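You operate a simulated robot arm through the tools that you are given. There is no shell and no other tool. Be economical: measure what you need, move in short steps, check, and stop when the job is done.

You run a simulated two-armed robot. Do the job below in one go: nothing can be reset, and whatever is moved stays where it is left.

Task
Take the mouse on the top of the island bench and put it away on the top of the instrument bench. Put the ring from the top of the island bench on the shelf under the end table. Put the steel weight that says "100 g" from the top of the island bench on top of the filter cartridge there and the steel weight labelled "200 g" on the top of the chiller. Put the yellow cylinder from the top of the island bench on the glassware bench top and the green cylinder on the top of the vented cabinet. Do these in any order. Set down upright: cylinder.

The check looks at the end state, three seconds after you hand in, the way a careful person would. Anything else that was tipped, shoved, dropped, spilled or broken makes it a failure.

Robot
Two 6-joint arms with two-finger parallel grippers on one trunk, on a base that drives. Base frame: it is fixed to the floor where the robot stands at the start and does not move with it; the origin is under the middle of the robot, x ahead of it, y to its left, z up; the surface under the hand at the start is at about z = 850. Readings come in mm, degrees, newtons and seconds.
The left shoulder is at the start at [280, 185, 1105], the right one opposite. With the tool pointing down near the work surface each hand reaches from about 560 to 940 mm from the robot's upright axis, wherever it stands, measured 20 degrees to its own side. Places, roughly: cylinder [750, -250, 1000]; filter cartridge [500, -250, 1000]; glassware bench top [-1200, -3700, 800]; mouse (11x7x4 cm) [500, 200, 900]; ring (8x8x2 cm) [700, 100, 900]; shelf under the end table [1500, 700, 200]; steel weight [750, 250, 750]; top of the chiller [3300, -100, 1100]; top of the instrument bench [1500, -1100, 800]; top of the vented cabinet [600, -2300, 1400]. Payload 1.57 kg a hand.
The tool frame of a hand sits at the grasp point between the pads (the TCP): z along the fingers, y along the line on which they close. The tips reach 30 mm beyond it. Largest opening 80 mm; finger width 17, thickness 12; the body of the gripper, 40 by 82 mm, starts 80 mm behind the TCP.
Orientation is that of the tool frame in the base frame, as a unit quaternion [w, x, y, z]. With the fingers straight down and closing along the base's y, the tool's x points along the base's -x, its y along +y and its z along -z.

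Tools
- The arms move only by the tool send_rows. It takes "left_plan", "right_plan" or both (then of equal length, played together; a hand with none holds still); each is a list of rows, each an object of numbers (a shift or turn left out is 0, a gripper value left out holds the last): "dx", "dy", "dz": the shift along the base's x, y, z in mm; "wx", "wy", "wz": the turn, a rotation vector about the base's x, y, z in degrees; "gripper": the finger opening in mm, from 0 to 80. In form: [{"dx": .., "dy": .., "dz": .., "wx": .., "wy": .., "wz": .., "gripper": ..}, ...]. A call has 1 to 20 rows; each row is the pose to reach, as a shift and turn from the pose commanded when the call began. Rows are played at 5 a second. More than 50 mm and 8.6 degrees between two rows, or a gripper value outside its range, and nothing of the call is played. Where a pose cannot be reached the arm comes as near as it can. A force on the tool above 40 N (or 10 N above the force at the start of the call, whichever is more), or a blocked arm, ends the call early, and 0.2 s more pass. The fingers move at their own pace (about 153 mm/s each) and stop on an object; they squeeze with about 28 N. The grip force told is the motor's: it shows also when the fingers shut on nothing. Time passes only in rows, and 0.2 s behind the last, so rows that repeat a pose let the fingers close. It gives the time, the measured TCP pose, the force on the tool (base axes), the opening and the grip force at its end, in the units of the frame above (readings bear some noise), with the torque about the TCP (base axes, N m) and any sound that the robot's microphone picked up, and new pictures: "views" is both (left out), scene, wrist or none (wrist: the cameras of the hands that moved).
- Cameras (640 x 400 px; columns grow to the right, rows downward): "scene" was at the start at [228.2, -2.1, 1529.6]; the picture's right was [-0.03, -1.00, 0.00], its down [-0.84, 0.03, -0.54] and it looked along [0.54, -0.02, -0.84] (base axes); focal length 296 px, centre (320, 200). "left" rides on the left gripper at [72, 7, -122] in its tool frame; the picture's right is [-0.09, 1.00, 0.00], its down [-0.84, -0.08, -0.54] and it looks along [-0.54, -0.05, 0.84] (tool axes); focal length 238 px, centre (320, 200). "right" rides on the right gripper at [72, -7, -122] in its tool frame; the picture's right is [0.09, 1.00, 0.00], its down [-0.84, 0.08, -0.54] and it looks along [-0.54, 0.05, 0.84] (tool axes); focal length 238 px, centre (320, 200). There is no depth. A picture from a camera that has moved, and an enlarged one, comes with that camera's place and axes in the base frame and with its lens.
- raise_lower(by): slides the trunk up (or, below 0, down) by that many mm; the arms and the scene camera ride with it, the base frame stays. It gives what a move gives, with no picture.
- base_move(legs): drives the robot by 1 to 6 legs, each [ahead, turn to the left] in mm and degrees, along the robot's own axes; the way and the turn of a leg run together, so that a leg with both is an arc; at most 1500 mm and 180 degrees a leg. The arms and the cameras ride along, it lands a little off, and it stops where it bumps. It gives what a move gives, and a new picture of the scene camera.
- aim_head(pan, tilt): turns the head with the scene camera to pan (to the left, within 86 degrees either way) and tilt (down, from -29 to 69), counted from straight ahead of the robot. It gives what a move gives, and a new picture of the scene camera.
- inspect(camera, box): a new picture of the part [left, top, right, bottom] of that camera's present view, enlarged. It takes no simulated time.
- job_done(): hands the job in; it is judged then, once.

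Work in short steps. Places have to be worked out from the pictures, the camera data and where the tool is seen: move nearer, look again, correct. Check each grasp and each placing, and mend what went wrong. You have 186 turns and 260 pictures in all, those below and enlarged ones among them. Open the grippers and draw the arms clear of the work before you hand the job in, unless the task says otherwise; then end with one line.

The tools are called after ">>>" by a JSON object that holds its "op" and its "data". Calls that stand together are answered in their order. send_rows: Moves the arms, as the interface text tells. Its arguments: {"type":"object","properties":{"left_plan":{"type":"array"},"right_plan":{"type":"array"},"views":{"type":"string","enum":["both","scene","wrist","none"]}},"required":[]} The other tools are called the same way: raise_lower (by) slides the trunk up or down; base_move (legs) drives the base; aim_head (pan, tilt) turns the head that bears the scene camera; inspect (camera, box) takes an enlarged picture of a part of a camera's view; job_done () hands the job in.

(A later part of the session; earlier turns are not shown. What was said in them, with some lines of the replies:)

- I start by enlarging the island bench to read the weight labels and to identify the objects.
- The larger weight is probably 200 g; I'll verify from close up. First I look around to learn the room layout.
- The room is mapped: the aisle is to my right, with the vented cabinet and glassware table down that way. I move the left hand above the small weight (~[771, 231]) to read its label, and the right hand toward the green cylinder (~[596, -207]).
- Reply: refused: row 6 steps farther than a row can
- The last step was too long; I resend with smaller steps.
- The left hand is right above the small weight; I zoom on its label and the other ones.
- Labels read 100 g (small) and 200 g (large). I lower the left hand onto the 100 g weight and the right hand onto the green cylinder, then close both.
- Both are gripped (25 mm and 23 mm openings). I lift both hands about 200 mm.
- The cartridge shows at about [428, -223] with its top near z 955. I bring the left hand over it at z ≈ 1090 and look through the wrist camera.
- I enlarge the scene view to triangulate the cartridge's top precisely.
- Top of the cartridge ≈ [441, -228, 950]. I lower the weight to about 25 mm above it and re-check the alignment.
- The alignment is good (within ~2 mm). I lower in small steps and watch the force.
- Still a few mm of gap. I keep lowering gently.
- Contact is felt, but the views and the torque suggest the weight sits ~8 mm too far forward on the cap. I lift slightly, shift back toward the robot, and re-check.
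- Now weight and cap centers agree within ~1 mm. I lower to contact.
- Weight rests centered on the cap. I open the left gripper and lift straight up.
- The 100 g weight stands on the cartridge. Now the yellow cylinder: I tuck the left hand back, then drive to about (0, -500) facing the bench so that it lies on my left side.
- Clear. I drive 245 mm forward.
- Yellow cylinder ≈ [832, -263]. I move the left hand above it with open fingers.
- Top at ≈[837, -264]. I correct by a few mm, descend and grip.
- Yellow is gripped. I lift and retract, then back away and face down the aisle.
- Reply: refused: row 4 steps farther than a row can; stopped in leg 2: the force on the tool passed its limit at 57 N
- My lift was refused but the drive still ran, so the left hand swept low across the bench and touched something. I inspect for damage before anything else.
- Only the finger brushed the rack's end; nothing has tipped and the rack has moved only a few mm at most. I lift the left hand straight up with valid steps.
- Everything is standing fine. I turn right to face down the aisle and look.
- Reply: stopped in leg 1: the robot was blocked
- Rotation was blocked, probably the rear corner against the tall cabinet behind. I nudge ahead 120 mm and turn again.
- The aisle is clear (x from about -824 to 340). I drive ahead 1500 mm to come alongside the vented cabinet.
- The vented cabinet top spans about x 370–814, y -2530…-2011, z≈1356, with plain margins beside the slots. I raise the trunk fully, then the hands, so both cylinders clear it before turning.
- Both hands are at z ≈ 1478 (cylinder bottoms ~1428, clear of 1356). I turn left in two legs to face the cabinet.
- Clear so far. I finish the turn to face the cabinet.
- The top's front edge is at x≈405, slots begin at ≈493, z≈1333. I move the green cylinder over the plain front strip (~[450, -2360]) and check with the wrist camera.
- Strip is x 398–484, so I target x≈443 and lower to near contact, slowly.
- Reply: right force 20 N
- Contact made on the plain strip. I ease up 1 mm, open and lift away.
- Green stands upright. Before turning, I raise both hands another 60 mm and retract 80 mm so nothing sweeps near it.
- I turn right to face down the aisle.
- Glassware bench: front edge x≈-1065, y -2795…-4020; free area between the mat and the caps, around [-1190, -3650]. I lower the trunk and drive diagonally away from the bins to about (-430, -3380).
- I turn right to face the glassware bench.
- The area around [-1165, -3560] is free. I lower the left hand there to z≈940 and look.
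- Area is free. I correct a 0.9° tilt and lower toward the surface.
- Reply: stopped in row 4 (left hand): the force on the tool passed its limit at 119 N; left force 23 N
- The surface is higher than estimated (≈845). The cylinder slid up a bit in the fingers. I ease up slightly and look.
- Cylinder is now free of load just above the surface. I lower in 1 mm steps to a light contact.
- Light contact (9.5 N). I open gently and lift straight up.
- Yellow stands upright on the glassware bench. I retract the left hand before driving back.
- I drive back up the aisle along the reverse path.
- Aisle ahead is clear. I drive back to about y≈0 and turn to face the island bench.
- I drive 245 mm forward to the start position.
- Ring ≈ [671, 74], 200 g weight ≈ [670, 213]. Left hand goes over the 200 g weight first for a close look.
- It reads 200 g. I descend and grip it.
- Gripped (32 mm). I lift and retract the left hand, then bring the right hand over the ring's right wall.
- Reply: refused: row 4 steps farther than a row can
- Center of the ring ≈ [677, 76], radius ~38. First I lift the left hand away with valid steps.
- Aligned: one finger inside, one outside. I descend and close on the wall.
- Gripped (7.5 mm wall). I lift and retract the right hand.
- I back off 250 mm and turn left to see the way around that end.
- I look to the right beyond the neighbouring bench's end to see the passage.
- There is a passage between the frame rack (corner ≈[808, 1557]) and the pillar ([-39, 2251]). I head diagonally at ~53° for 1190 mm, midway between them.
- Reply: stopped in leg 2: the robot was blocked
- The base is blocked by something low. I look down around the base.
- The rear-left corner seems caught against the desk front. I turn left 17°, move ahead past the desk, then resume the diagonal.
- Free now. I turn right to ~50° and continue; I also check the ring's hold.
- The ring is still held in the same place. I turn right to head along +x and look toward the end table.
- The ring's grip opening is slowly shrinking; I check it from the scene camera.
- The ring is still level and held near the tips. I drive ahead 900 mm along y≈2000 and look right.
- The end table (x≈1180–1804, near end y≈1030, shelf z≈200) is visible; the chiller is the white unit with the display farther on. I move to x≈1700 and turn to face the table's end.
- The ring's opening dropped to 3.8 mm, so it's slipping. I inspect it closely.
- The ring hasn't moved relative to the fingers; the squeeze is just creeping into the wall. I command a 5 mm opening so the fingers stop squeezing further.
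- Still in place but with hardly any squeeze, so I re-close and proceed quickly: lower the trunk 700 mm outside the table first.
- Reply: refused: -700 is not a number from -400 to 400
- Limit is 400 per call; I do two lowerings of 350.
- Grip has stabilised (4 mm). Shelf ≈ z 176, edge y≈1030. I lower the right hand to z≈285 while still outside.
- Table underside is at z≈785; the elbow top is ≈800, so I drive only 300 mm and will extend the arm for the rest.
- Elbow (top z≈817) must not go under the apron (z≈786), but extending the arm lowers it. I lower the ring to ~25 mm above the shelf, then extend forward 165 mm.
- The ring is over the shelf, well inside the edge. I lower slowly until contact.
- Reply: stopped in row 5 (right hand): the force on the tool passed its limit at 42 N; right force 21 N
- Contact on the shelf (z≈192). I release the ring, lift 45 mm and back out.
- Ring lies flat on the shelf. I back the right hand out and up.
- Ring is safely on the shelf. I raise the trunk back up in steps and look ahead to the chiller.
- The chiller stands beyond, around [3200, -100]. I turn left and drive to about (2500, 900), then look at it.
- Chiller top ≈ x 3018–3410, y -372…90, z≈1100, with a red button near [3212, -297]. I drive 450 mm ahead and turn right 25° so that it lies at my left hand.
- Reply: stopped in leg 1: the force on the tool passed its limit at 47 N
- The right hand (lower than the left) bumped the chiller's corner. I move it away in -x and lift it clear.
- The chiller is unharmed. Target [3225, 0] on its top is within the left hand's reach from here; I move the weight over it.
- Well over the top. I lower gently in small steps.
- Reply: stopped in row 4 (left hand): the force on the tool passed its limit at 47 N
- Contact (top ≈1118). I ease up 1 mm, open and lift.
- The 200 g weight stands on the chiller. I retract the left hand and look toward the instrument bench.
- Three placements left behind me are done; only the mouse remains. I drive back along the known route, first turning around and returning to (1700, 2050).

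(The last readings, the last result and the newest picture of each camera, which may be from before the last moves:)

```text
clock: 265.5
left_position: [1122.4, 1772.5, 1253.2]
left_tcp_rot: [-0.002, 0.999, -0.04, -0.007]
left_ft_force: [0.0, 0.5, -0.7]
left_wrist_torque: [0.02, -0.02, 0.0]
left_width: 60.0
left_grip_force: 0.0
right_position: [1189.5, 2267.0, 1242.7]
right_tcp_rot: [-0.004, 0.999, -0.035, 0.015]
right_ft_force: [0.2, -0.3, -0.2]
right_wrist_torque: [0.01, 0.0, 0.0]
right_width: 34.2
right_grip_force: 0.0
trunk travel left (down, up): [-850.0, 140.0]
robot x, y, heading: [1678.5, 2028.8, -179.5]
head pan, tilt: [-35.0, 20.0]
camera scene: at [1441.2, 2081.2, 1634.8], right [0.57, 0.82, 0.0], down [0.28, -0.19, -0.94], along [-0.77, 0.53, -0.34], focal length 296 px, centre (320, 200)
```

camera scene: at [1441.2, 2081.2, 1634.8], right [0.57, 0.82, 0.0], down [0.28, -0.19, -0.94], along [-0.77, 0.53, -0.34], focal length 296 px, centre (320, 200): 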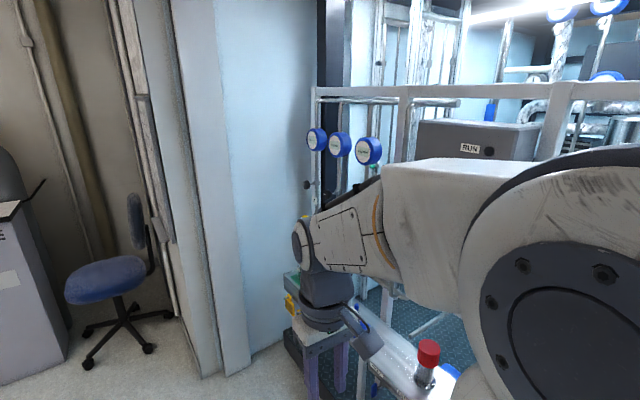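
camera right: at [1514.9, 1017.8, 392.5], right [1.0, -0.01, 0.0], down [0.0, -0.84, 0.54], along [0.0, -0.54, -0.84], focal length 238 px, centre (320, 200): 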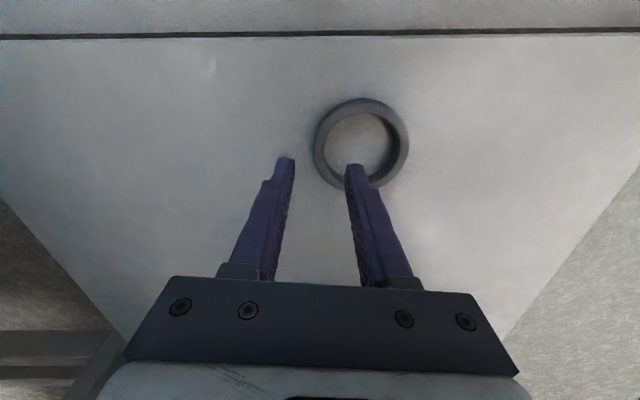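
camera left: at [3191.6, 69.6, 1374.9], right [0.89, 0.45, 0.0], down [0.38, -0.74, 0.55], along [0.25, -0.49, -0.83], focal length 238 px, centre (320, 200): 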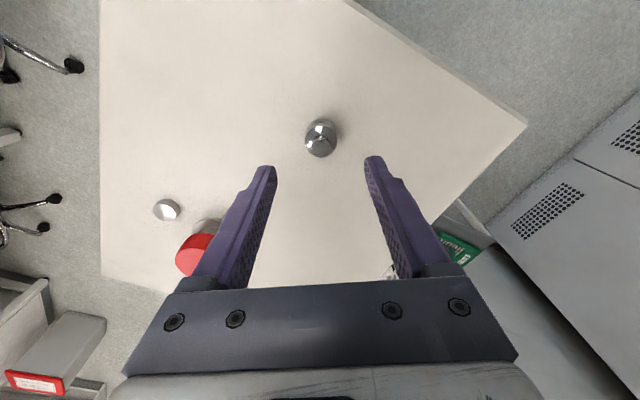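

I continue: 1210 mm along -x, then turn left 50° and go diagonally back.

>>> {"op": "base_move", "data": {"legs": [[1210, 0], [0, 49.5], [880, 0], [0, 20]]}}

>>> {"op": "aim_head", "data": {"pan": 0, "tilt": 45}}

```text
clock: 271.3
left_position: [-62.5, 1743.1, 1251.5]
left_tcp_rot: [-0.001, 0.999, -0.032, -0.006]
left_ft_force: [0.3, 0.4, 0.1]
left_wrist_torque: [-0.01, 0.05, 0.0]
left_width: 60.1
left_grip_force: 0.1
right_position: [0.4, 2238.2, 1243.0]
right_tcp_rot: [-0.004, 0.999, -0.029, 0.02]
right_ft_force: [5.4, -0.5, 4.1]
right_wrist_torque: [0.13, 0.73, 0.02]
right_width: 34.1
right_grip_force: 0.0
trunk travel left (down, up): [-850.0, 140.0]
robot x, y, heading: [490.3, 2011.6, -178.4]
head pan, tilt: [-35.0, 20.0]
stopped in leg 1: the force on the tool passed its limit at 56 N (the readings are from after the stop); the commanded pose is now the measured one
camera scene: at [251.4, 2056.7, 1634.9], right [0.55, 0.83, 0.0], down [0.28, -0.19, -0.94], along [-0.78, 0.52, -0.34], focal length 296 px, centre (320, 200)
```

scene: 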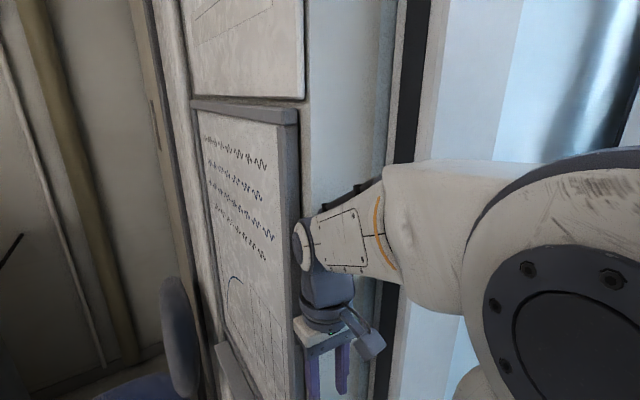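

```text
clock: 272.3
left_position: [-62.5, 1742.9, 1252.1]
left_tcp_rot: [-0.001, 0.999, -0.031, -0.006]
left_ft_force: [-0.5, -0.5, 0.0]
left_wrist_torque: [0.0, -0.01, -0.02]
left_width: 60.2
left_grip_force: 0.0
right_position: [-0.3, 2238.6, 1241.5]
right_tcp_rot: [-0.003, 0.999, -0.028, 0.02]
right_ft_force: [6.7, -2.0, 3.0]
right_wrist_torque: [0.14, 0.98, 0.01]
right_width: 33.9
right_grip_force: 0.0
trunk travel left (down, up): [-850.0, 140.0]
robot x, y, heading: [489.1, 2015.0, -178.6]
head pan, tilt: [0.0, 45.0]
camera scene: at [247.8, 2003.3, 1596.3], right [-0.02, 1.0, 0.0], down [0.71, 0.02, -0.71], along [-0.71, -0.02, -0.71], focal length 296 px, centre (320, 200)
```

scene: 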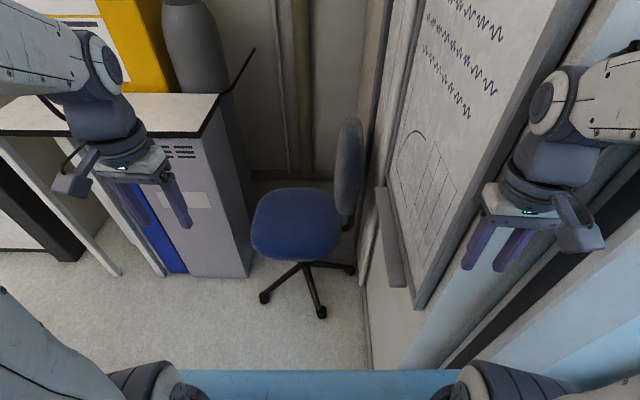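

The right hand touched the wall pillar. I back off 80 mm, then turn left toward the diagonal.

>>> {"op": "base_move", "data": {"legs": [[-80, 0], [0, 48]]}}

```text
clock: 275.6
left_position: [398.4, 1422.7, 1251.2]
left_tcp_rot: [0.002, 0.926, 0.378, -0.007]
left_ft_force: [-0.3, 0.3, -1.2]
left_wrist_torque: [0.0, 0.01, 0.04]
left_width: 60.1
left_grip_force: 0.1
right_position: [71.4, 1801.0, 1243.2]
right_tcp_rot: [-0.01, 0.924, 0.381, 0.017]
right_ft_force: [1.1, -1.0, 0.2]
right_wrist_torque: [0.01, -0.01, -0.01]
right_width: 33.8
right_grip_force: 0.0
trunk travel left (down, up): [-850.0, 140.0]
robot x, y, heading: [571.6, 2013.2, -130.4]
head pan, tilt: [0.0, 45.0]
camera scene: at [412.4, 1827.8, 1596.1], right [-0.76, 0.65, 0.0], down [0.46, 0.54, -0.71], along [-0.46, -0.54, -0.71], focal length 296 px, centre (320, 200)
```

scene: 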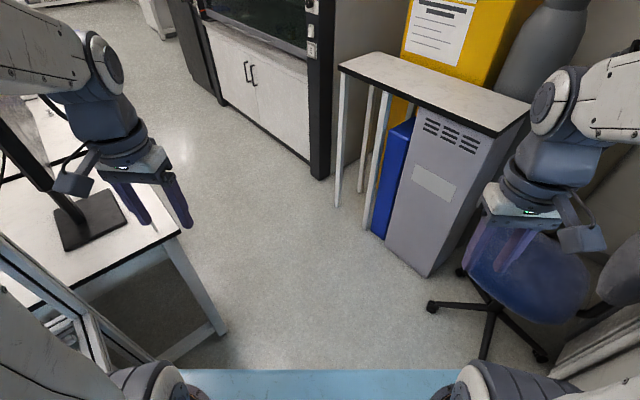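

I steer balanced between the rack and the chair: heading -140° for 700 mm, then curve back south.

>>> {"op": "base_move", "data": {"legs": [[0, -9.5], [700, 0], [0, 22], [300, 0]]}}

```text
clock: 282.9
left_position: [-148.6, 676.5, 1253.0]
left_tcp_rot: [0.002, 0.878, 0.478, -0.007]
left_ft_force: [0.4, 0.1, 0.9]
left_wrist_torque: [-0.03, 0.02, -0.03]
left_width: 59.9
left_grip_force: 0.1
right_position: [-548.7, 974.3, 1242.9]
right_tcp_rot: [-0.013, 0.877, 0.481, 0.017]
right_ft_force: [-1.4, -0.2, -0.3]
right_wrist_torque: [-0.04, 0.0, 0.01]
right_width: 34.1
right_grip_force: 0.1
trunk travel left (down, up): [-850.0, 140.0]
robot x, y, heading: [-109.2, 1289.9, -117.6]
head pan, tilt: [0.0, 45.0]
camera scene: at [-223.1, 1075.6, 1596.1], right [-0.88, 0.47, 0.0], down [0.33, 0.63, -0.71], along [-0.33, -0.63, -0.71], focal length 296 px, centre (320, 200)
```

scene: 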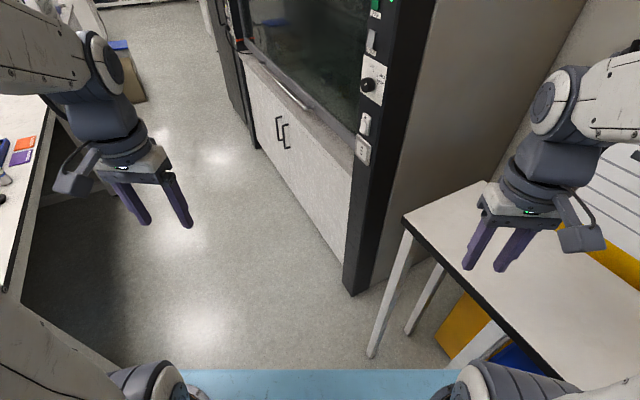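

I turn to about -98°, go 850 mm, straighten to -90°, drive 450 mm and turn to face the island.

>>> {"op": "base_move", "data": {"legs": [[0, 19], [850, 0], [0, 8.5], [450, 0]]}}

```text
clock: 291.3
left_position: [0.9, -545.8, 1252.7]
left_tcp_rot: [0.003, 0.74, 0.672, -0.005]
left_ft_force: [-0.4, -0.3, 0.7]
left_wrist_torque: [-0.01, -0.02, -0.02]
left_width: 60.0
left_grip_force: 0.1
right_position: [-493.6, -465.9, 1242.5]
right_tcp_rot: [-0.017, 0.738, 0.674, 0.013]
right_ft_force: [0.1, 0.1, -0.6]
right_wrist_torque: [-0.02, -0.02, 0.0]
right_width: 33.9
right_grip_force: 0.0
trunk travel left (down, up): [-850.0, 140.0]
robot x, y, heading: [-249.2, 17.4, -90.6]
head pan, tilt: [0.0, 45.0]
camera scene: at [-249.1, -225.2, 1596.1], right [-1.0, 0.01, 0.0], down [0.01, 0.71, -0.71], along [-0.01, -0.71, -0.71], focal length 296 px, centre (320, 200)
```

scene: 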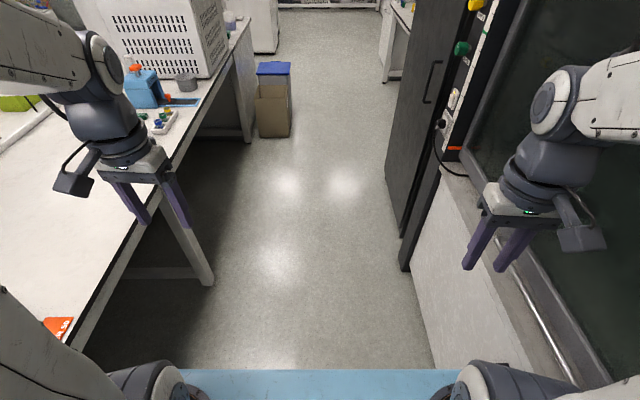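

I turn left to face the bench with the mouse.

>>> {"op": "base_move", "data": {"legs": [[0, 90]]}}

>>> {"op": "aim_head", "data": {"pan": 10, "tilt": 50}}

```text
clock: 295.5
left_position: [319.8, 250.5, 1252.2]
left_tcp_rot: [0.006, 0.059, 0.998, -0.001]
left_ft_force: [-0.3, 0.0, 0.3]
left_wrist_torque: [0.0, 0.02, 0.01]
left_width: 60.2
left_grip_force: 0.1
right_position: [230.3, -240.1, 1241.3]
right_tcp_rot: [-0.021, 0.057, 0.998, -0.002]
right_ft_force: [0.7, -0.4, 0.2]
right_wrist_torque: [-0.02, -0.02, -0.02]
right_width: 33.7
right_grip_force: 0.0
trunk travel left (down, up): [-850.0, 140.0]
robot x, y, heading: [-247.5, 16.2, -1.6]
head pan, tilt: [0.0, 45.0]
camera scene: at [-6.0, 8.8, 1596.1], right [-0.03, -1.0, 0.0], down [-0.71, 0.02, -0.71], along [0.71, -0.02, -0.71], focal length 296 px, centre (320, 200)
```

scene: 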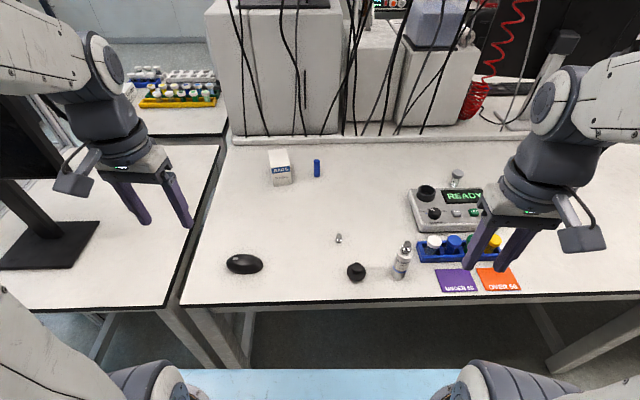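

```text
clock: 296.2
left_position: [320.3, 250.4, 1252.5]
left_tcp_rot: [0.005, 0.059, 0.998, -0.001]
left_ft_force: [0.5, -0.6, 0.7]
left_wrist_torque: [0.0, 0.0, 0.0]
left_width: 59.9
left_grip_force: 0.0
right_position: [230.8, -239.8, 1242.0]
right_tcp_rot: [-0.02, 0.056, 0.998, -0.002]
right_ft_force: [0.4, 0.5, 0.5]
right_wrist_torque: [0.01, 0.03, 0.0]
right_width: 34.0
right_grip_force: 0.0
trunk travel left (down, up): [-850.0, 140.0]
robot x, y, heading: [-247.3, 13.7, -1.8]
head pan, tilt: [10.0, 50.0]
camera scene: at [-11.1, 22.4, 1589.2], right [0.14, -0.99, 0.0], down [-0.76, -0.11, -0.64], along [0.64, 0.09, -0.77], focal length 296 px, centre (320, 200)
```

scene: 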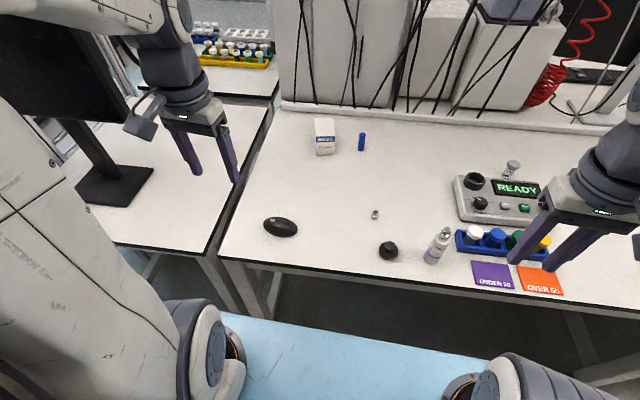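

The mouse is at ≈[472, 206] with its long axis along y. I bring the left hand above it while turning the wrist -83° so the fingers close along x.

>>> {"op": "send_rows", "data": {"left_plan": [{"dx": 15, "dy": -4, "dz": -20, "wz": -8.3, "gripper": 80}, {"dx": 30, "dy": -9, "dz": -40, "wz": -16.6}, {"dx": 45, "dy": -13, "dz": -60, "wz": -24.9}, {"dx": 60, "dy": -18, "dz": -80, "wz": -33.2}, {"dx": 75, "dy": -22, "dz": -100, "wz": -41.5}, {"dx": 90, "dy": -26, "dz": -120, "wz": -49.8}, {"dx": 105, "dy": -31, "dz": -145, "wz": -58.1}, {"dx": 120, "dy": -35, "dz": -170, "wz": -66.4}, {"dx": 136, "dy": -40, "dz": -195, "wz": -74.7}, {"dx": 152, "dy": -44, "dz": -220, "wz": -83}, {"dx": 152, "dy": -44, "dz": -230, "wz": -83}]}}

```text
clock: 298.6
left_position: [474.4, 207.0, 1021.1]
left_tcp_rot: [0.004, 0.707, 0.708, -0.005]
left_ft_force: [0.1, -0.4, 0.5]
left_wrist_torque: [0.0, 0.03, -0.01]
left_width: 80.0
left_grip_force: 0.0
right_position: [231.3, -239.7, 1242.5]
right_tcp_rot: [-0.02, 0.057, 0.998, -0.002]
right_ft_force: [0.2, 0.5, -0.3]
right_wrist_torque: [-0.01, 0.01, -0.02]
right_width: 33.9
right_grip_force: 0.0
trunk travel left (down, up): [-850.0, 140.0]
robot x, y, heading: [-247.9, 17.0, -1.7]
head pan, tilt: [10.0, 50.0]
camera scene: at [-10.9, 22.4, 1589.2], right [0.14, -0.99, 0.0], down [-0.76, -0.11, -0.64], along [0.64, 0.09, -0.77], focal length 296 px, centre (320, 200)
camera left: at [480.4, 280.8, 1142.8], right [1.0, -0.09, 0.0], down [-0.08, -0.83, 0.55], along [-0.05, -0.55, -0.83], focal length 238 px, centre (320, 200)
```

scene: 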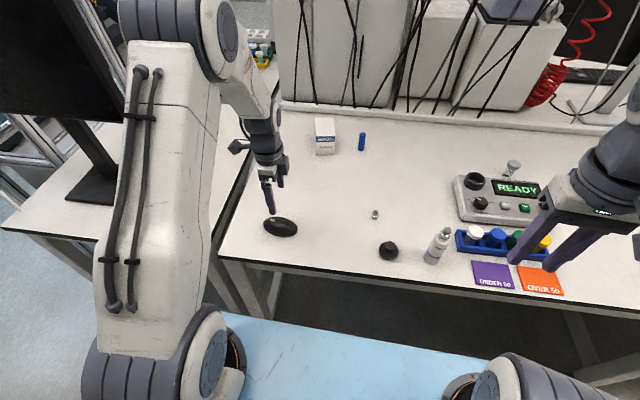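
left: 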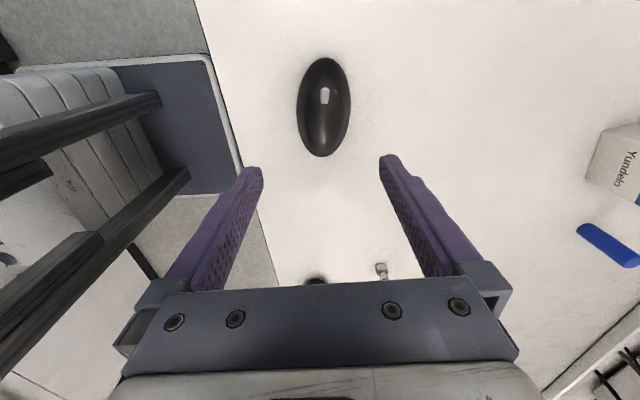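

Mouse center ≈ [479, 220], width ≈62 mm. I correct and descend partway, then re-check.

>>> {"op": "send_rows", "data": {"left_plan": [{"dx": 5, "dy": 13, "dz": -30}, {"dx": 5, "dy": 13, "dz": -65}, {"dx": 5, "dy": 13, "dz": -90}, {"dx": 5, "dy": 13, "dz": -90}], "views": "wrist"}}

```text
clock: 299.6
left_position: [477.1, 220.3, 930.2]
left_tcp_rot: [0.003, 0.706, 0.708, -0.005]
left_ft_force: [1.2, -0.2, -0.5]
left_wrist_torque: [0.01, -0.03, -0.01]
left_width: 79.7
left_grip_force: 0.0
right_position: [230.9, -239.5, 1242.4]
right_tcp_rot: [-0.02, 0.056, 0.998, -0.003]
right_ft_force: [-0.3, 0.8, 0.5]
right_wrist_torque: [0.01, 0.02, 0.0]
right_width: 34.0
right_grip_force: 0.1
trunk travel left (down, up): [-850.0, 140.0]
robot x, y, heading: [-244.5, 11.9, -1.5]
head pan, tilt: [10.0, 50.0]
camera left: at [484.6, 293.4, 1052.1], right [1.0, -0.09, 0.0], down [-0.07, -0.83, 0.55], along [-0.05, -0.55, -0.83], focal length 238 px, centre (320, 200)
```

left: 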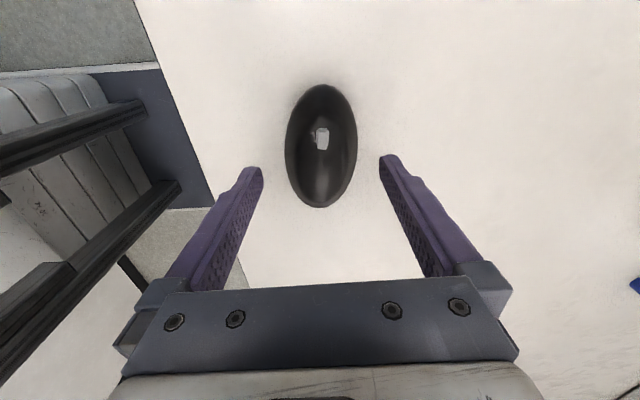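

Aligned within a few mm. I descend to z≈884 and close.

>>> {"op": "send_rows", "data": {"left_plan": [{"dx": 2, "dy": 4, "dz": -25}, {"dx": 2, "dy": 4, "dz": -45}, {"dx": 2, "dy": 4, "dz": -45}, {"dx": 2, "dy": 4, "dz": -45, "gripper": 60}, {"dx": 2, "dy": 4, "dz": -45, "gripper": 40}, {"dx": 2, "dy": 4, "dz": -45}, {"dx": 2, "dy": 4, "dz": -45}], "views": "wrist"}}

```text
clock: 301.2
left_position: [480.6, 224.6, 886.1]
left_tcp_rot: [0.004, 0.706, 0.708, -0.006]
left_ft_force: [0.4, 0.3, 0.1]
left_wrist_torque: [0.03, 0.01, -0.01]
left_width: 60.9
left_grip_force: 28.1
right_position: [229.0, -240.1, 1242.9]
right_tcp_rot: [-0.02, 0.056, 0.998, -0.003]
right_ft_force: [0.0, -0.4, 0.0]
right_wrist_torque: [0.02, 0.0, 0.01]
right_width: 33.9
right_grip_force: 0.0
trunk travel left (down, up): [-850.0, 140.0]
robot x, y, heading: [-249.0, 14.3, -1.8]
head pan, tilt: [10.0, 50.0]
camera left: at [486.9, 297.0, 1006.7], right [1.0, -0.09, 0.0], down [-0.07, -0.83, 0.55], along [-0.05, -0.55, -0.83], focal length 238 px, centre (320, 200)
```

left: 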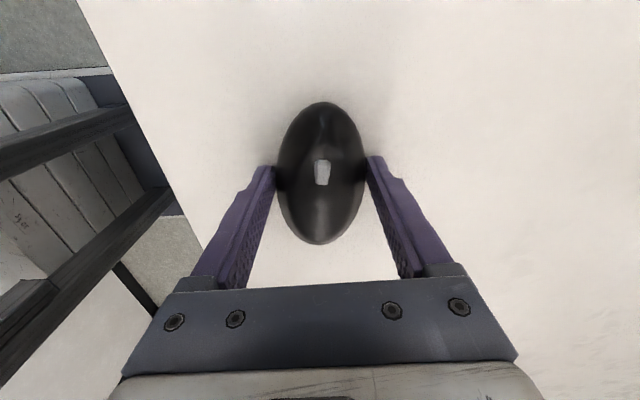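

Gripped (61 mm). I lift and check.

>>> {"op": "send_rows", "data": {"left_plan": [{"dz": 25}, {"dz": 55}, {"dz": 90}, {"dz": 130}, {"dx": -15, "dz": 170}, {"dx": -35, "dz": 210}, {"dx": -60, "dz": 250}, {"dx": -80, "dz": 280}]}}

>>> {"op": "inspect", "data": {"camera": "scene", "box": [330, 180, 570, 310]}}

```text
clock: 303.0
left_position: [398.4, 224.9, 1167.5]
left_tcp_rot: [0.003, 0.706, 0.708, -0.006]
left_ft_force: [0.0, -0.8, 0.5]
left_wrist_torque: [-0.02, 0.02, -0.03]
left_width: 60.7
left_grip_force: 28.2
right_position: [230.7, -240.9, 1242.7]
right_tcp_rot: [-0.021, 0.057, 0.998, -0.002]
right_ft_force: [0.1, -0.3, 0.7]
right_wrist_torque: [-0.02, 0.0, -0.02]
right_width: 34.2
right_grip_force: 0.1
trunk travel left (down, up): [-850.0, 140.0]
robot x, y, heading: [-245.5, 16.7, -1.5]
head pan, tilt: [10.0, 50.0]
camera scene: at [-11.1, 22.4, 1589.2], right [0.14, -0.99, 0.0], down [-0.76, -0.11, -0.64], along [0.64, 0.09, -0.77], focal length 296 px, centre (320, 200)
camera left: at [404.7, 297.5, 1289.4], right [1.0, -0.09, 0.0], down [-0.07, -0.83, 0.55], along [-0.05, -0.55, -0.83], focal length 238 px, centre (320, 200)
```

scene: 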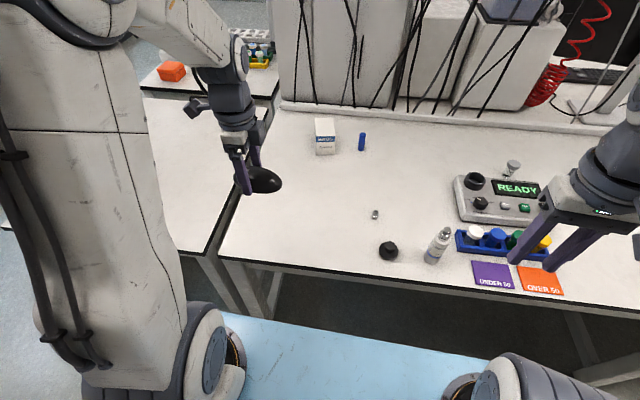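
left: 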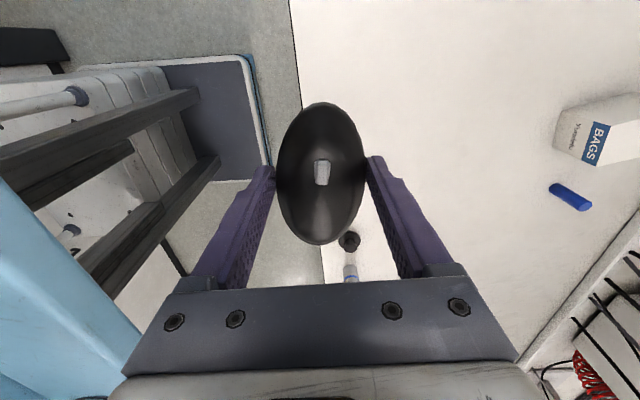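

```text
2.67 times, centred on (450, 245) of scene
camera zoom: at [-11.1, 22.4, 1589.2], right [0.14, -0.99, 0.0], down [-0.76, -0.11, -0.64], along [0.64, 0.09, -0.77], focal length 790 px, centre (-27, 80)
```

zoom: 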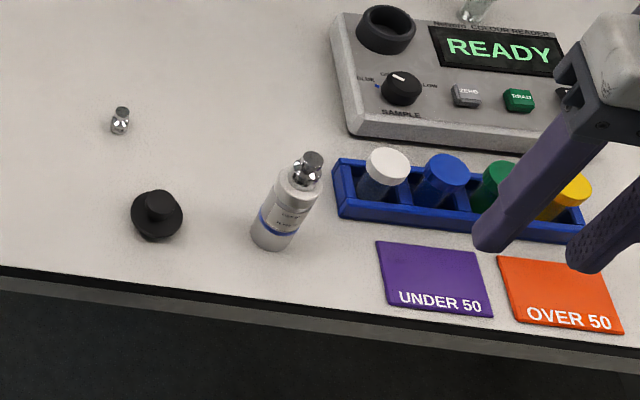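

Mouse held securely, bench intact. I drive the known route: heading ~84° for 1280 mm, then 50°.

>>> {"op": "base_move", "data": {"legs": [[0, 85.3], [1280, 0]]}}

```text
clock: 313.1
left_position: [-226.1, 1960.5, 1167.2]
left_tcp_rot: [0.007, 0.049, 0.999, -0.001]
left_ft_force: [-0.6, 0.7, -0.7]
left_wrist_torque: [-0.02, 0.01, -0.02]
left_width: 60.9
left_grip_force: 28.1
right_position: [216.6, 1748.0, 1242.8]
right_tcp_rot: [-0.014, -0.627, 0.779, -0.015]
right_ft_force: [-0.4, 0.4, -0.6]
right_wrist_torque: [0.0, -0.02, -0.03]
right_width: 33.7
right_grip_force: 0.2
trunk travel left (down, up): [-850.0, 140.0]
robot x, y, heading: [-88.1, 1297.7, 82.5]
head pan, tilt: [10.0, 50.0]
camera scene: at [-68.7, 1535.4, 1589.2], right [1.0, 0.04, 0.0], down [0.03, -0.77, -0.64], along [-0.03, 0.64, -0.77], focal length 296 px, centre (320, 200)
```

scene: 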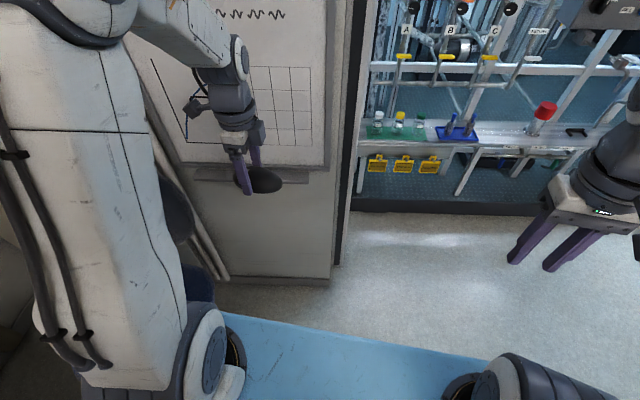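

Good. I turn to ~51°, drive 910 mm, then turn to heading 0.

>>> {"op": "base_move", "data": {"legs": [[0, -31], [910, 0], [0, -51.5]]}}

```text
clock: 321.7
left_position: [1111.6, 2233.3, 1167.8]
left_tcp_rot: [0.004, 0.691, 0.723, -0.005]
left_ft_force: [0.2, 0.3, -0.6]
left_wrist_torque: [-0.04, -0.02, -0.02]
left_width: 60.4
left_grip_force: 28.2
right_position: [964.1, 1761.8, 1243.6]
right_tcp_rot: [-0.021, 0.035, 0.999, -0.003]
right_ft_force: [-0.3, 0.1, 0.5]
right_wrist_torque: [-0.03, -0.03, 0.01]
right_width: 33.8
right_grip_force: 0.0
trunk travel left (down, up): [-850.0, 140.0]
robot x, y, heading: [475.6, 1996.0, 0.9]
head pan, tilt: [10.0, 50.0]
camera scene: at [711.7, 2014.2, 1589.2], right [0.19, -0.98, 0.0], down [-0.75, -0.14, -0.64], along [0.63, 0.12, -0.77], focal length 296 px, centre (320, 200)
```

scene: 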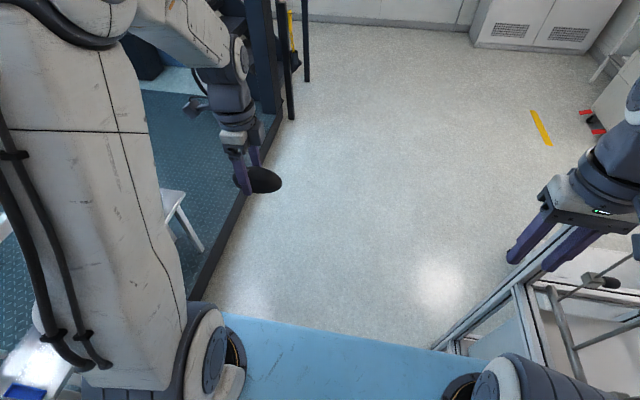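

I continue 1270 mm along +x, then turn to -56° and go 1400 mm toward the far aisle.

>>> {"op": "base_move", "data": {"legs": [[1270, 0], [0, -57], [1400, 0]]}}

>>> {"op": "aim_head", "data": {"pan": -45, "tilt": 25}}

```text
clock: 337.1
left_position: [3003.4, 400.7, 1166.8]
left_tcp_rot: [0.001, 0.955, 0.295, -0.006]
left_ft_force: [0.2, -0.5, -0.4]
left_wrist_torque: [0.0, -0.03, -0.01]
left_width: 60.0
left_grip_force: 27.8
right_position: [2526.1, 278.2, 1242.2]
right_tcp_rot: [-0.019, 0.518, 0.855, 0.008]
right_ft_force: [0.1, 0.0, 0.4]
right_wrist_torque: [0.0, -0.03, 0.01]
right_width: 34.1
right_grip_force: 0.0
trunk travel left (down, up): [-850.0, 140.0]
robot x, y, heading: [2463.5, 816.3, -57.5]
head pan, tilt: [10.0, 50.0]
camera scene: at [2605.8, 623.7, 1589.2], right [-0.74, -0.68, 0.0], down [-0.52, 0.56, -0.64], along [0.43, -0.47, -0.77], focal length 296 px, centre (320, 200)
```

scene: 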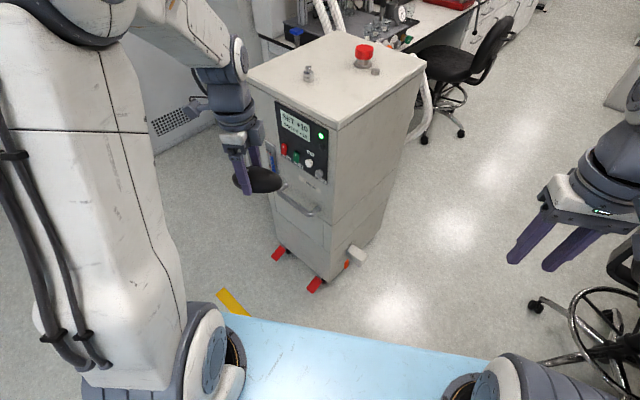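

```text
clock: 338.3
left_position: [3004.0, 400.6, 1168.8]
left_tcp_rot: [0.002, 0.955, 0.296, -0.006]
left_ft_force: [0.5, 0.6, -0.7]
left_wrist_torque: [-0.01, -0.02, 0.03]
left_width: 60.2
left_grip_force: 28.1
right_position: [2526.0, 277.5, 1241.8]
right_tcp_rot: [-0.02, 0.517, 0.856, 0.007]
right_ft_force: [0.7, -0.3, 0.3]
right_wrist_torque: [0.03, 0.02, 0.02]
right_width: 33.8
right_grip_force: 0.1
trunk travel left (down, up): [-850.0, 140.0]
robot x, y, heading: [2469.3, 818.6, -57.3]
head pan, tilt: [-45.0, 25.0]
camera scene: at [2534.0, 590.5, 1626.7], right [-0.98, 0.22, 0.0], down [0.09, 0.41, -0.91], along [-0.2, -0.88, -0.42], focal length 296 px, centre (320, 200)
```

scene: 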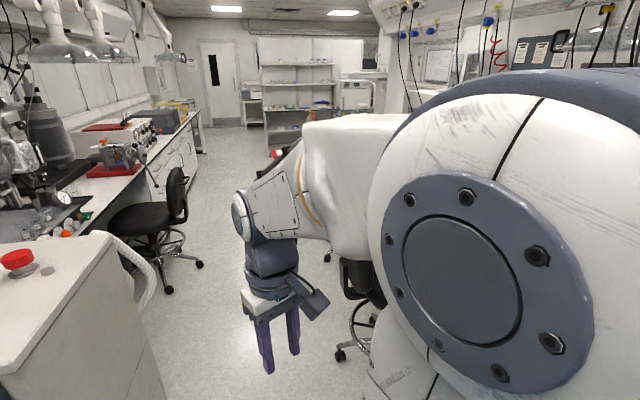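

Aisle free between x≈2150 and 3018. I drive down along x≈2570 to y≈-1100.

>>> {"op": "base_move", "data": {"legs": [[0, -25.7], [925, 0], [0, -7], [1000, 0]]}}

>>> {"op": "aim_head", "data": {"pan": -80, "tilt": 35}}

```text
clock: 350.0
left_position: [2826.0, -1775.5, 1166.9]
left_tcp_rot: [-0.001, 1.0, 0.023, -0.006]
left_ft_force: [-0.5, -0.1, -0.9]
left_wrist_torque: [-0.01, 0.02, 0.01]
left_width: 59.9
left_grip_force: 28.3
right_position: [2353.9, -1628.4, 1242.4]
right_tcp_rot: [-0.016, 0.731, 0.682, 0.012]
right_ft_force: [0.0, 0.1, -0.4]
right_wrist_torque: [0.01, -0.02, 0.02]
right_width: 34.0
right_grip_force: 0.0
trunk travel left (down, up): [-850.0, 140.0]
robot x, y, heading: [2589.1, -1144.8, -89.4]
head pan, tilt: [-45.0, 25.0]
camera scene: at [2526.0, -1367.6, 1626.7], right [-0.72, 0.7, 0.0], down [0.3, 0.3, -0.91], along [-0.63, -0.65, -0.42], focal length 296 px, centre (320, 200)
```

scene: 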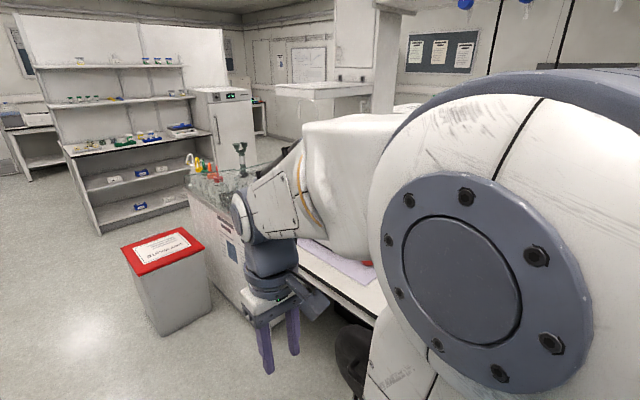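

```text
clock: 351.0
left_position: [2825.7, -1776.2, 1167.1]
left_tcp_rot: [0.0, 1.0, 0.024, -0.006]
left_ft_force: [0.1, 0.2, -1.6]
left_wrist_torque: [0.0, 0.01, 0.0]
left_width: 59.5
left_grip_force: 28.5
right_position: [2355.2, -1627.7, 1240.7]
right_tcp_rot: [-0.016, 0.731, 0.682, 0.011]
right_ft_force: [-0.4, 0.0, 0.4]
right_wrist_torque: [0.01, 0.0, -0.01]
right_width: 34.3
right_grip_force: 0.0
trunk travel left (down, up): [-850.0, 140.0]
robot x, y, heading: [2588.2, -1141.7, -89.0]
head pan, tilt: [-80.0, 35.0]
camera scene: at [2503.8, -1318.2, 1611.0], right [-0.19, 0.98, 0.0], down [0.56, 0.11, -0.82], along [-0.8, -0.15, -0.57], focal length 296 px, centre (320, 200)
```

scene: 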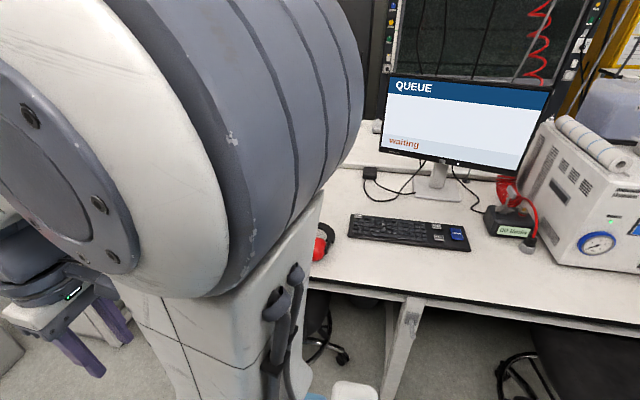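

Instrument bench: edge x≈1880, keyboard around x 1590, free strip in front of it. I back up 180 mm and turn right to face the bench.

>>> {"op": "base_move", "data": {"legs": [[-180, 0], [0, -91]]}}

>>> {"op": "aim_head", "data": {"pan": 0, "tilt": 45}}

```text
clock: 356.5
left_position: [1943.4, -1166.9, 1169.3]
left_tcp_rot: [0.005, -0.706, 0.708, 0.003]
left_ft_force: [-0.2, -0.3, -2.1]
left_wrist_torque: [0.01, 0.0, 0.03]
left_width: 59.7
left_grip_force: 27.9
right_position: [2111.8, -704.6, 1243.0]
right_tcp_rot: [-0.002, 0.998, -0.059, 0.02]
right_ft_force: [0.2, -0.5, -0.5]
right_wrist_torque: [-0.01, -0.01, 0.02]
right_width: 34.0
right_grip_force: 0.0
trunk travel left (down, up): [-850.0, 140.0]
robot x, y, heading: [2582.4, -964.3, 178.1]
head pan, tilt: [-80.0, 35.0]
camera scene: at [2413.7, -869.7, 1610.9], right [0.99, 0.14, 0.0], down [0.08, -0.57, -0.82], along [-0.11, 0.81, -0.57], focal length 296 px, centre (320, 200)
```

scene: 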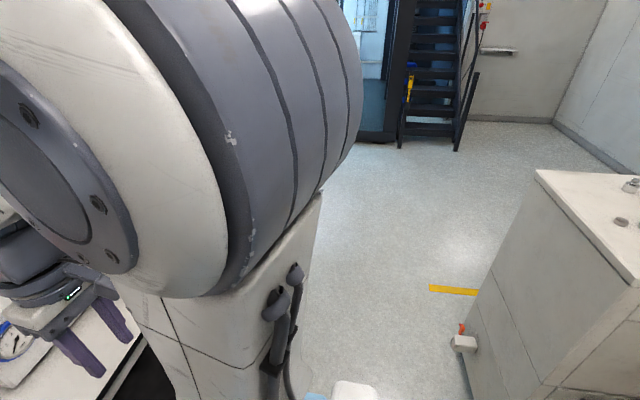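

```text
clock: 358.0
left_position: [1941.4, -1167.6, 1167.1]
left_tcp_rot: [0.004, -0.706, 0.708, 0.003]
left_ft_force: [0.9, -0.7, -0.9]
left_wrist_torque: [-0.01, -0.03, 0.0]
left_width: 59.8
left_grip_force: 28.3
right_position: [2110.8, -703.9, 1242.5]
right_tcp_rot: [-0.003, 0.998, -0.058, 0.02]
right_ft_force: [0.5, -0.1, 0.0]
right_wrist_torque: [0.03, 0.02, 0.01]
right_width: 34.3
right_grip_force: 0.2
trunk travel left (down, up): [-850.0, 140.0]
robot x, y, heading: [2584.6, -964.1, 178.0]
head pan, tilt: [0.0, 45.0]
camera scene: at [2344.6, -954.0, 1596.1], right [0.04, 1.0, 0.0], down [0.71, -0.03, -0.71], along [-0.71, 0.03, -0.71], focal length 296 px, centre (320, 200)
```

scene: 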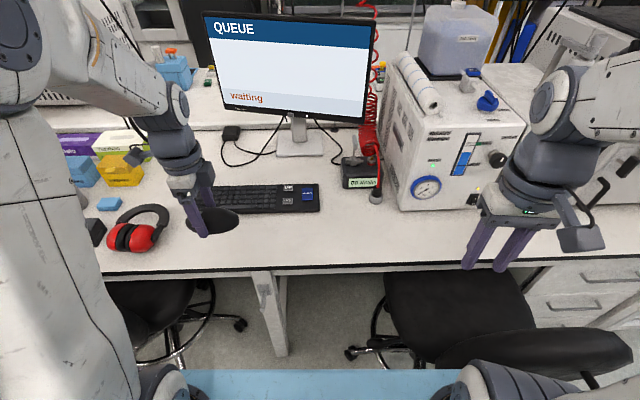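

The strip in front of the keyboard (x 1661–1890) is free. I move the mouse to ≈[1775, -1110], z≈960, and look.

>>> {"op": "send_rows", "data": {"left_plan": [{"dx": -28, "dy": 10, "dz": -30}, {"dx": -56, "dy": 20, "dz": -60}, {"dx": -84, "dy": 30, "dz": -90}, {"dx": -112, "dy": 40, "dz": -120}, {"dx": -140, "dy": 50, "dz": -150}, {"dx": -166, "dy": 57, "dz": -180}, {"dx": -166, "dy": 57, "dz": -207}, {"dx": -166, "dy": 57, "dz": -207}]}}

```text
clock: 359.8
left_position: [1777.2, -1111.8, 960.1]
left_tcp_rot: [0.005, -0.707, 0.708, 0.004]
left_ft_force: [0.0, 0.3, -0.3]
left_wrist_torque: [-0.02, -0.02, 0.01]
left_width: 59.7
left_grip_force: 28.7
right_position: [2110.7, -703.5, 1242.5]
right_tcp_rot: [-0.003, 0.998, -0.058, 0.02]
right_ft_force: [-0.4, -0.8, -0.9]
right_wrist_torque: [0.01, -0.02, -0.01]
right_width: 33.9
right_grip_force: 0.1
trunk travel left (down, up): [-850.0, 140.0]
robot x, y, heading: [2587.9, -958.6, 177.9]
head pan, tilt: [0.0, 45.0]
camera scene: at [2344.5, -954.1, 1596.1], right [0.04, 1.0, 0.0], down [0.71, -0.02, -0.71], along [-0.71, 0.02, -0.71], focal length 296 px, centre (320, 200)
camera left: at [1769.9, -1185.3, 1080.6], right [-1.0, 0.09, 0.0], down [0.08, 0.83, 0.55], along [0.05, 0.55, -0.83], focal length 238 px, centre (320, 200)
```

scene: 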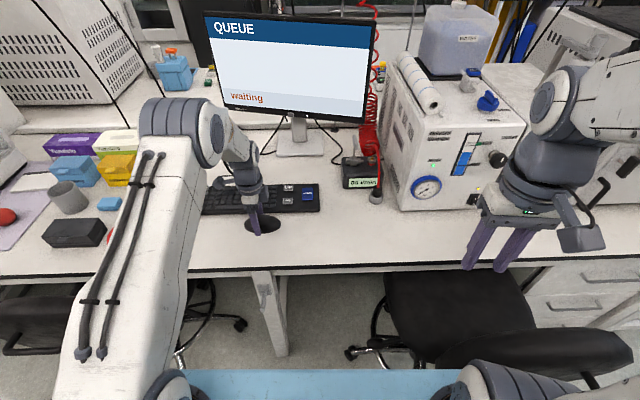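
left: 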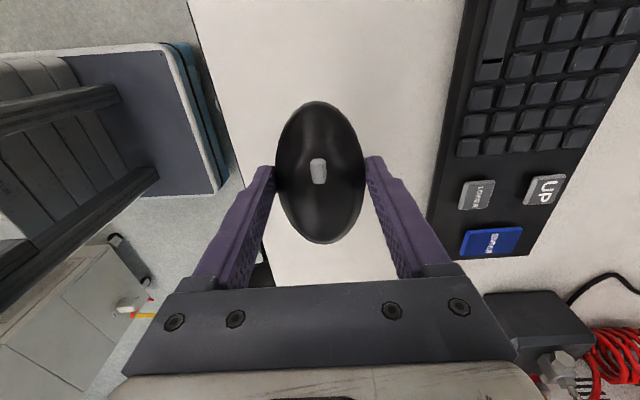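

Free spot confirmed. I lower gently toward the surface.

>>> {"op": "send_rows", "data": {"left_plan": [{"dx": -8, "dz": -25}, {"dx": -8, "dz": -45}, {"dx": -8, "dz": -55}, {"dx": -8, "dz": -62}, {"dx": -8, "dz": -67}, {"dx": -8, "dz": -71}, {"dx": -8, "dz": -74}, {"dx": -8, "dz": -74}], "views": "none"}}

>>> {"op": "inspect", "data": {"camera": "scene", "box": [200, 170, 330, 270]}}

```text
clock: 361.6
left_position: [1767.1, -1111.3, 886.9]
left_tcp_rot: [0.004, -0.706, 0.708, 0.004]
left_ft_force: [-0.7, -0.9, -0.1]
left_wrist_torque: [-0.02, -0.02, 0.01]
left_width: 60.0
left_grip_force: 27.9
right_position: [2111.7, -705.1, 1242.5]
right_tcp_rot: [-0.003, 0.998, -0.058, 0.02]
right_ft_force: [0.4, -0.4, 0.2]
right_wrist_torque: [-0.02, 0.04, -0.03]
right_width: 34.0
right_grip_force: 0.0
trunk travel left (down, up): [-850.0, 140.0]
robot x, y, heading: [2587.3, -959.5, 178.0]
head pan, tilt: [0.0, 45.0]
```

```text
4.00 times, centred on (265, 220) of scene
camera zoom: at [2344.6, -954.1, 1596.1], right [0.03, 1.0, 0.0], down [0.71, -0.02, -0.71], along [-0.71, 0.02, -0.71], focal length 1185 px, centre (540, 120)
```

zoom: 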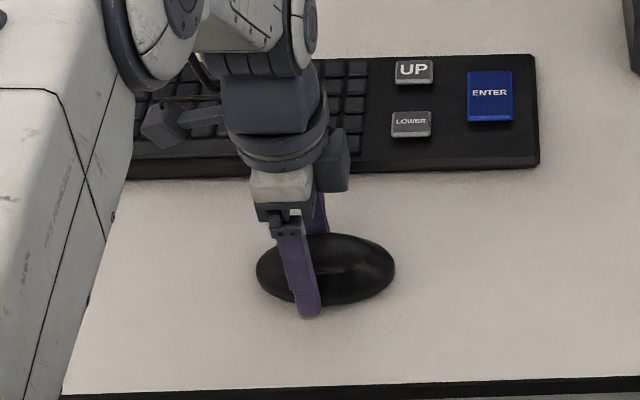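

No contact yet; just a few millimetres more, in 2 mm steps.

>>> {"op": "send_rows", "data": {"left_plan": [{"dz": -2}, {"dz": -4}, {"dz": -4}], "views": "none"}}

```text
clock: 362.4
left_position: [1767.9, -1110.1, 884.2]
left_tcp_rot: [0.003, -0.707, 0.708, 0.005]
left_ft_force: [3.6, 0.7, 19.5]
left_wrist_torque: [0.16, -0.18, -0.15]
left_width: 59.8
left_grip_force: 27.8
right_position: [2112.8, -703.7, 1242.6]
right_tcp_rot: [-0.002, 0.998, -0.058, 0.021]
right_ft_force: [-0.1, 0.7, 0.0]
right_wrist_torque: [-0.01, 0.0, -0.01]
right_width: 34.0
right_grip_force: 0.1
trunk travel left (down, up): [-850.0, 140.0]
robot x, y, heading: [2585.6, -964.7, 177.9]
head pan, tilt: [0.0, 45.0]
```

Contact (19 N). I ease up 1 mm, open fully and lift.

>>> {"op": "send_rows", "data": {"left_plan": [{"dz": 1}, {"dz": 1, "gripper": 68}, {"dz": 1, "gripper": 80}, {"dz": 1}, {"dz": 30}, {"dz": 70}, {"dz": 110}, {"dz": 150}]}}

```text
clock: 364.2
left_position: [1768.7, -1110.1, 1032.2]
left_tcp_rot: [0.007, -0.706, 0.708, 0.003]
left_ft_force: [0.7, 0.3, 0.2]
left_wrist_torque: [-0.02, -0.01, 0.01]
left_width: 80.2
left_grip_force: 0.2
right_position: [2112.7, -704.2, 1243.2]
right_tcp_rot: [-0.003, 0.998, -0.059, 0.02]
right_ft_force: [-0.5, -0.3, -0.4]
right_wrist_torque: [-0.04, -0.06, -0.03]
right_width: 33.9
right_grip_force: 0.0
trunk travel left (down, up): [-850.0, 140.0]
robot x, y, heading: [2587.3, -962.1, 178.3]
head pan, tilt: [0.0, 45.0]
camera scene: at [2344.6, -954.1, 1596.1], right [0.04, 1.0, 0.0], down [0.71, -0.02, -0.71], along [-0.71, 0.02, -0.71], focal length 296 px, centre (320, 200)
camera left: at [1762.5, -1184.2, 1153.7], right [-1.0, 0.09, 0.0], down [0.08, 0.83, 0.55], along [0.05, 0.55, -0.83], focal length 238 px, centre (320, 200)
```

scene: 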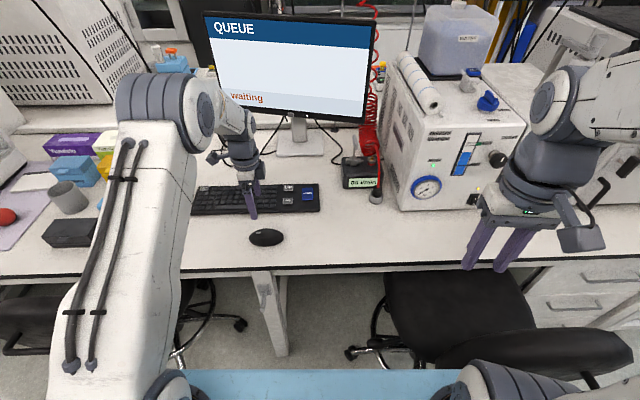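
left: 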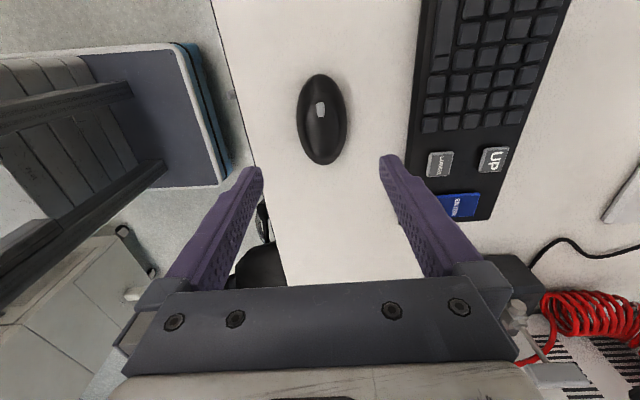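

The mouse lies in front of the keyboard. I retract the left hand, open the right gripper, and do a last check of the area.

>>> {"op": "send_rows", "data": {"left_plan": [{"dz": 40}, {"dx": 20, "dz": 80}, {"dx": 55, "dy": -10, "dz": 110}, {"dx": 95, "dy": -25, "dz": 130}, {"dx": 135, "dy": -40, "dz": 140}, {"dx": 170, "dy": -57, "dz": 150}], "right_plan": [{"gripper": 60}, {"gripper": 80}, {}, {}, {}, {}], "views": "scene"}}

>>> {"op": "base_move", "data": {"legs": [[-100, 0]]}}

```text
clock: 365.6
left_position: [1937.2, -1167.8, 1181.6]
left_tcp_rot: [0.005, -0.706, 0.708, 0.003]
left_ft_force: [0.8, -0.1, -0.9]
left_wrist_torque: [0.01, 0.02, 0.0]
left_width: 80.1
left_grip_force: 0.0
right_position: [2112.7, -704.8, 1243.1]
right_tcp_rot: [-0.002, 0.998, -0.059, 0.02]
right_ft_force: [-0.2, 0.0, -1.0]
right_wrist_torque: [0.01, 0.01, -0.03]
right_width: 80.0
right_grip_force: 0.0
trunk travel left (down, up): [-850.0, 140.0]
robot x, y, heading: [2588.5, -961.6, 178.1]
head pan, tilt: [0.0, 45.0]
camera scene: at [2344.5, -954.0, 1596.1], right [0.04, 1.0, 0.0], down [0.71, -0.02, -0.71], along [-0.71, 0.02, -0.71], focal length 296 px, centre (320, 200)
```

scene: 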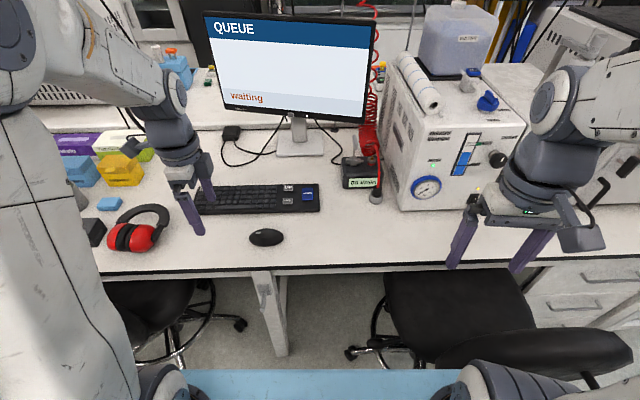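

```text
clock: 366.8
left_position: [2037.5, -1170.0, 1182.5]
left_tcp_rot: [0.005, -0.706, 0.708, 0.003]
left_ft_force: [-0.8, 0.1, -0.9]
left_wrist_torque: [0.0, -0.02, 0.01]
left_width: 79.9
left_grip_force: 0.0
right_position: [2213.0, -706.9, 1242.2]
right_tcp_rot: [-0.003, 0.998, -0.06, 0.02]
right_ft_force: [-0.2, -0.4, 0.2]
right_wrist_torque: [0.0, -0.01, 0.02]
right_width: 80.0
right_grip_force: 0.1
trunk travel left (down, up): [-850.0, 140.0]
robot x, y, heading: [2686.6, -967.1, 178.0]
head pan, tilt: [0.0, 45.0]
camera scene: at [2445.2, -957.2, 1596.1], right [0.04, 1.0, 0.0], down [0.71, -0.03, -0.71], along [-0.71, 0.03, -0.71], focal length 296 px, centre (320, 200)
```

scene: 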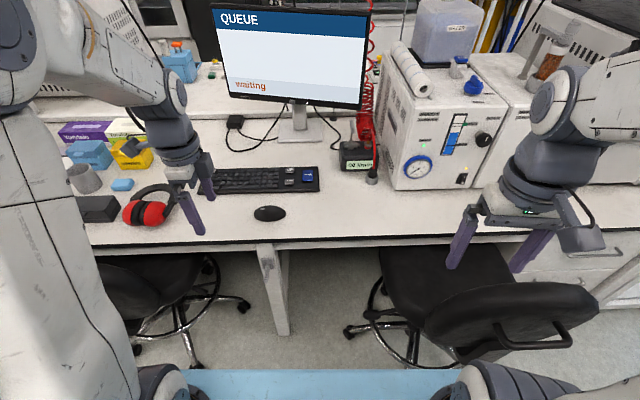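

All six items are in place, the grippers are open and the arms are clear, so I hand the job in.

>>> {"op": "job_done", "data": {}}

```text
The job is handed in.
```

All six items are where you asked, both cylinders were standing upright when I left them, and the job is handed in. Along the way a finger brushed the blue bottle rack on the island bench, which may have shifted a few millimetres. A hand also bumped the chiller's corner and the wall pillar. I saw nothing tipped or damaged.
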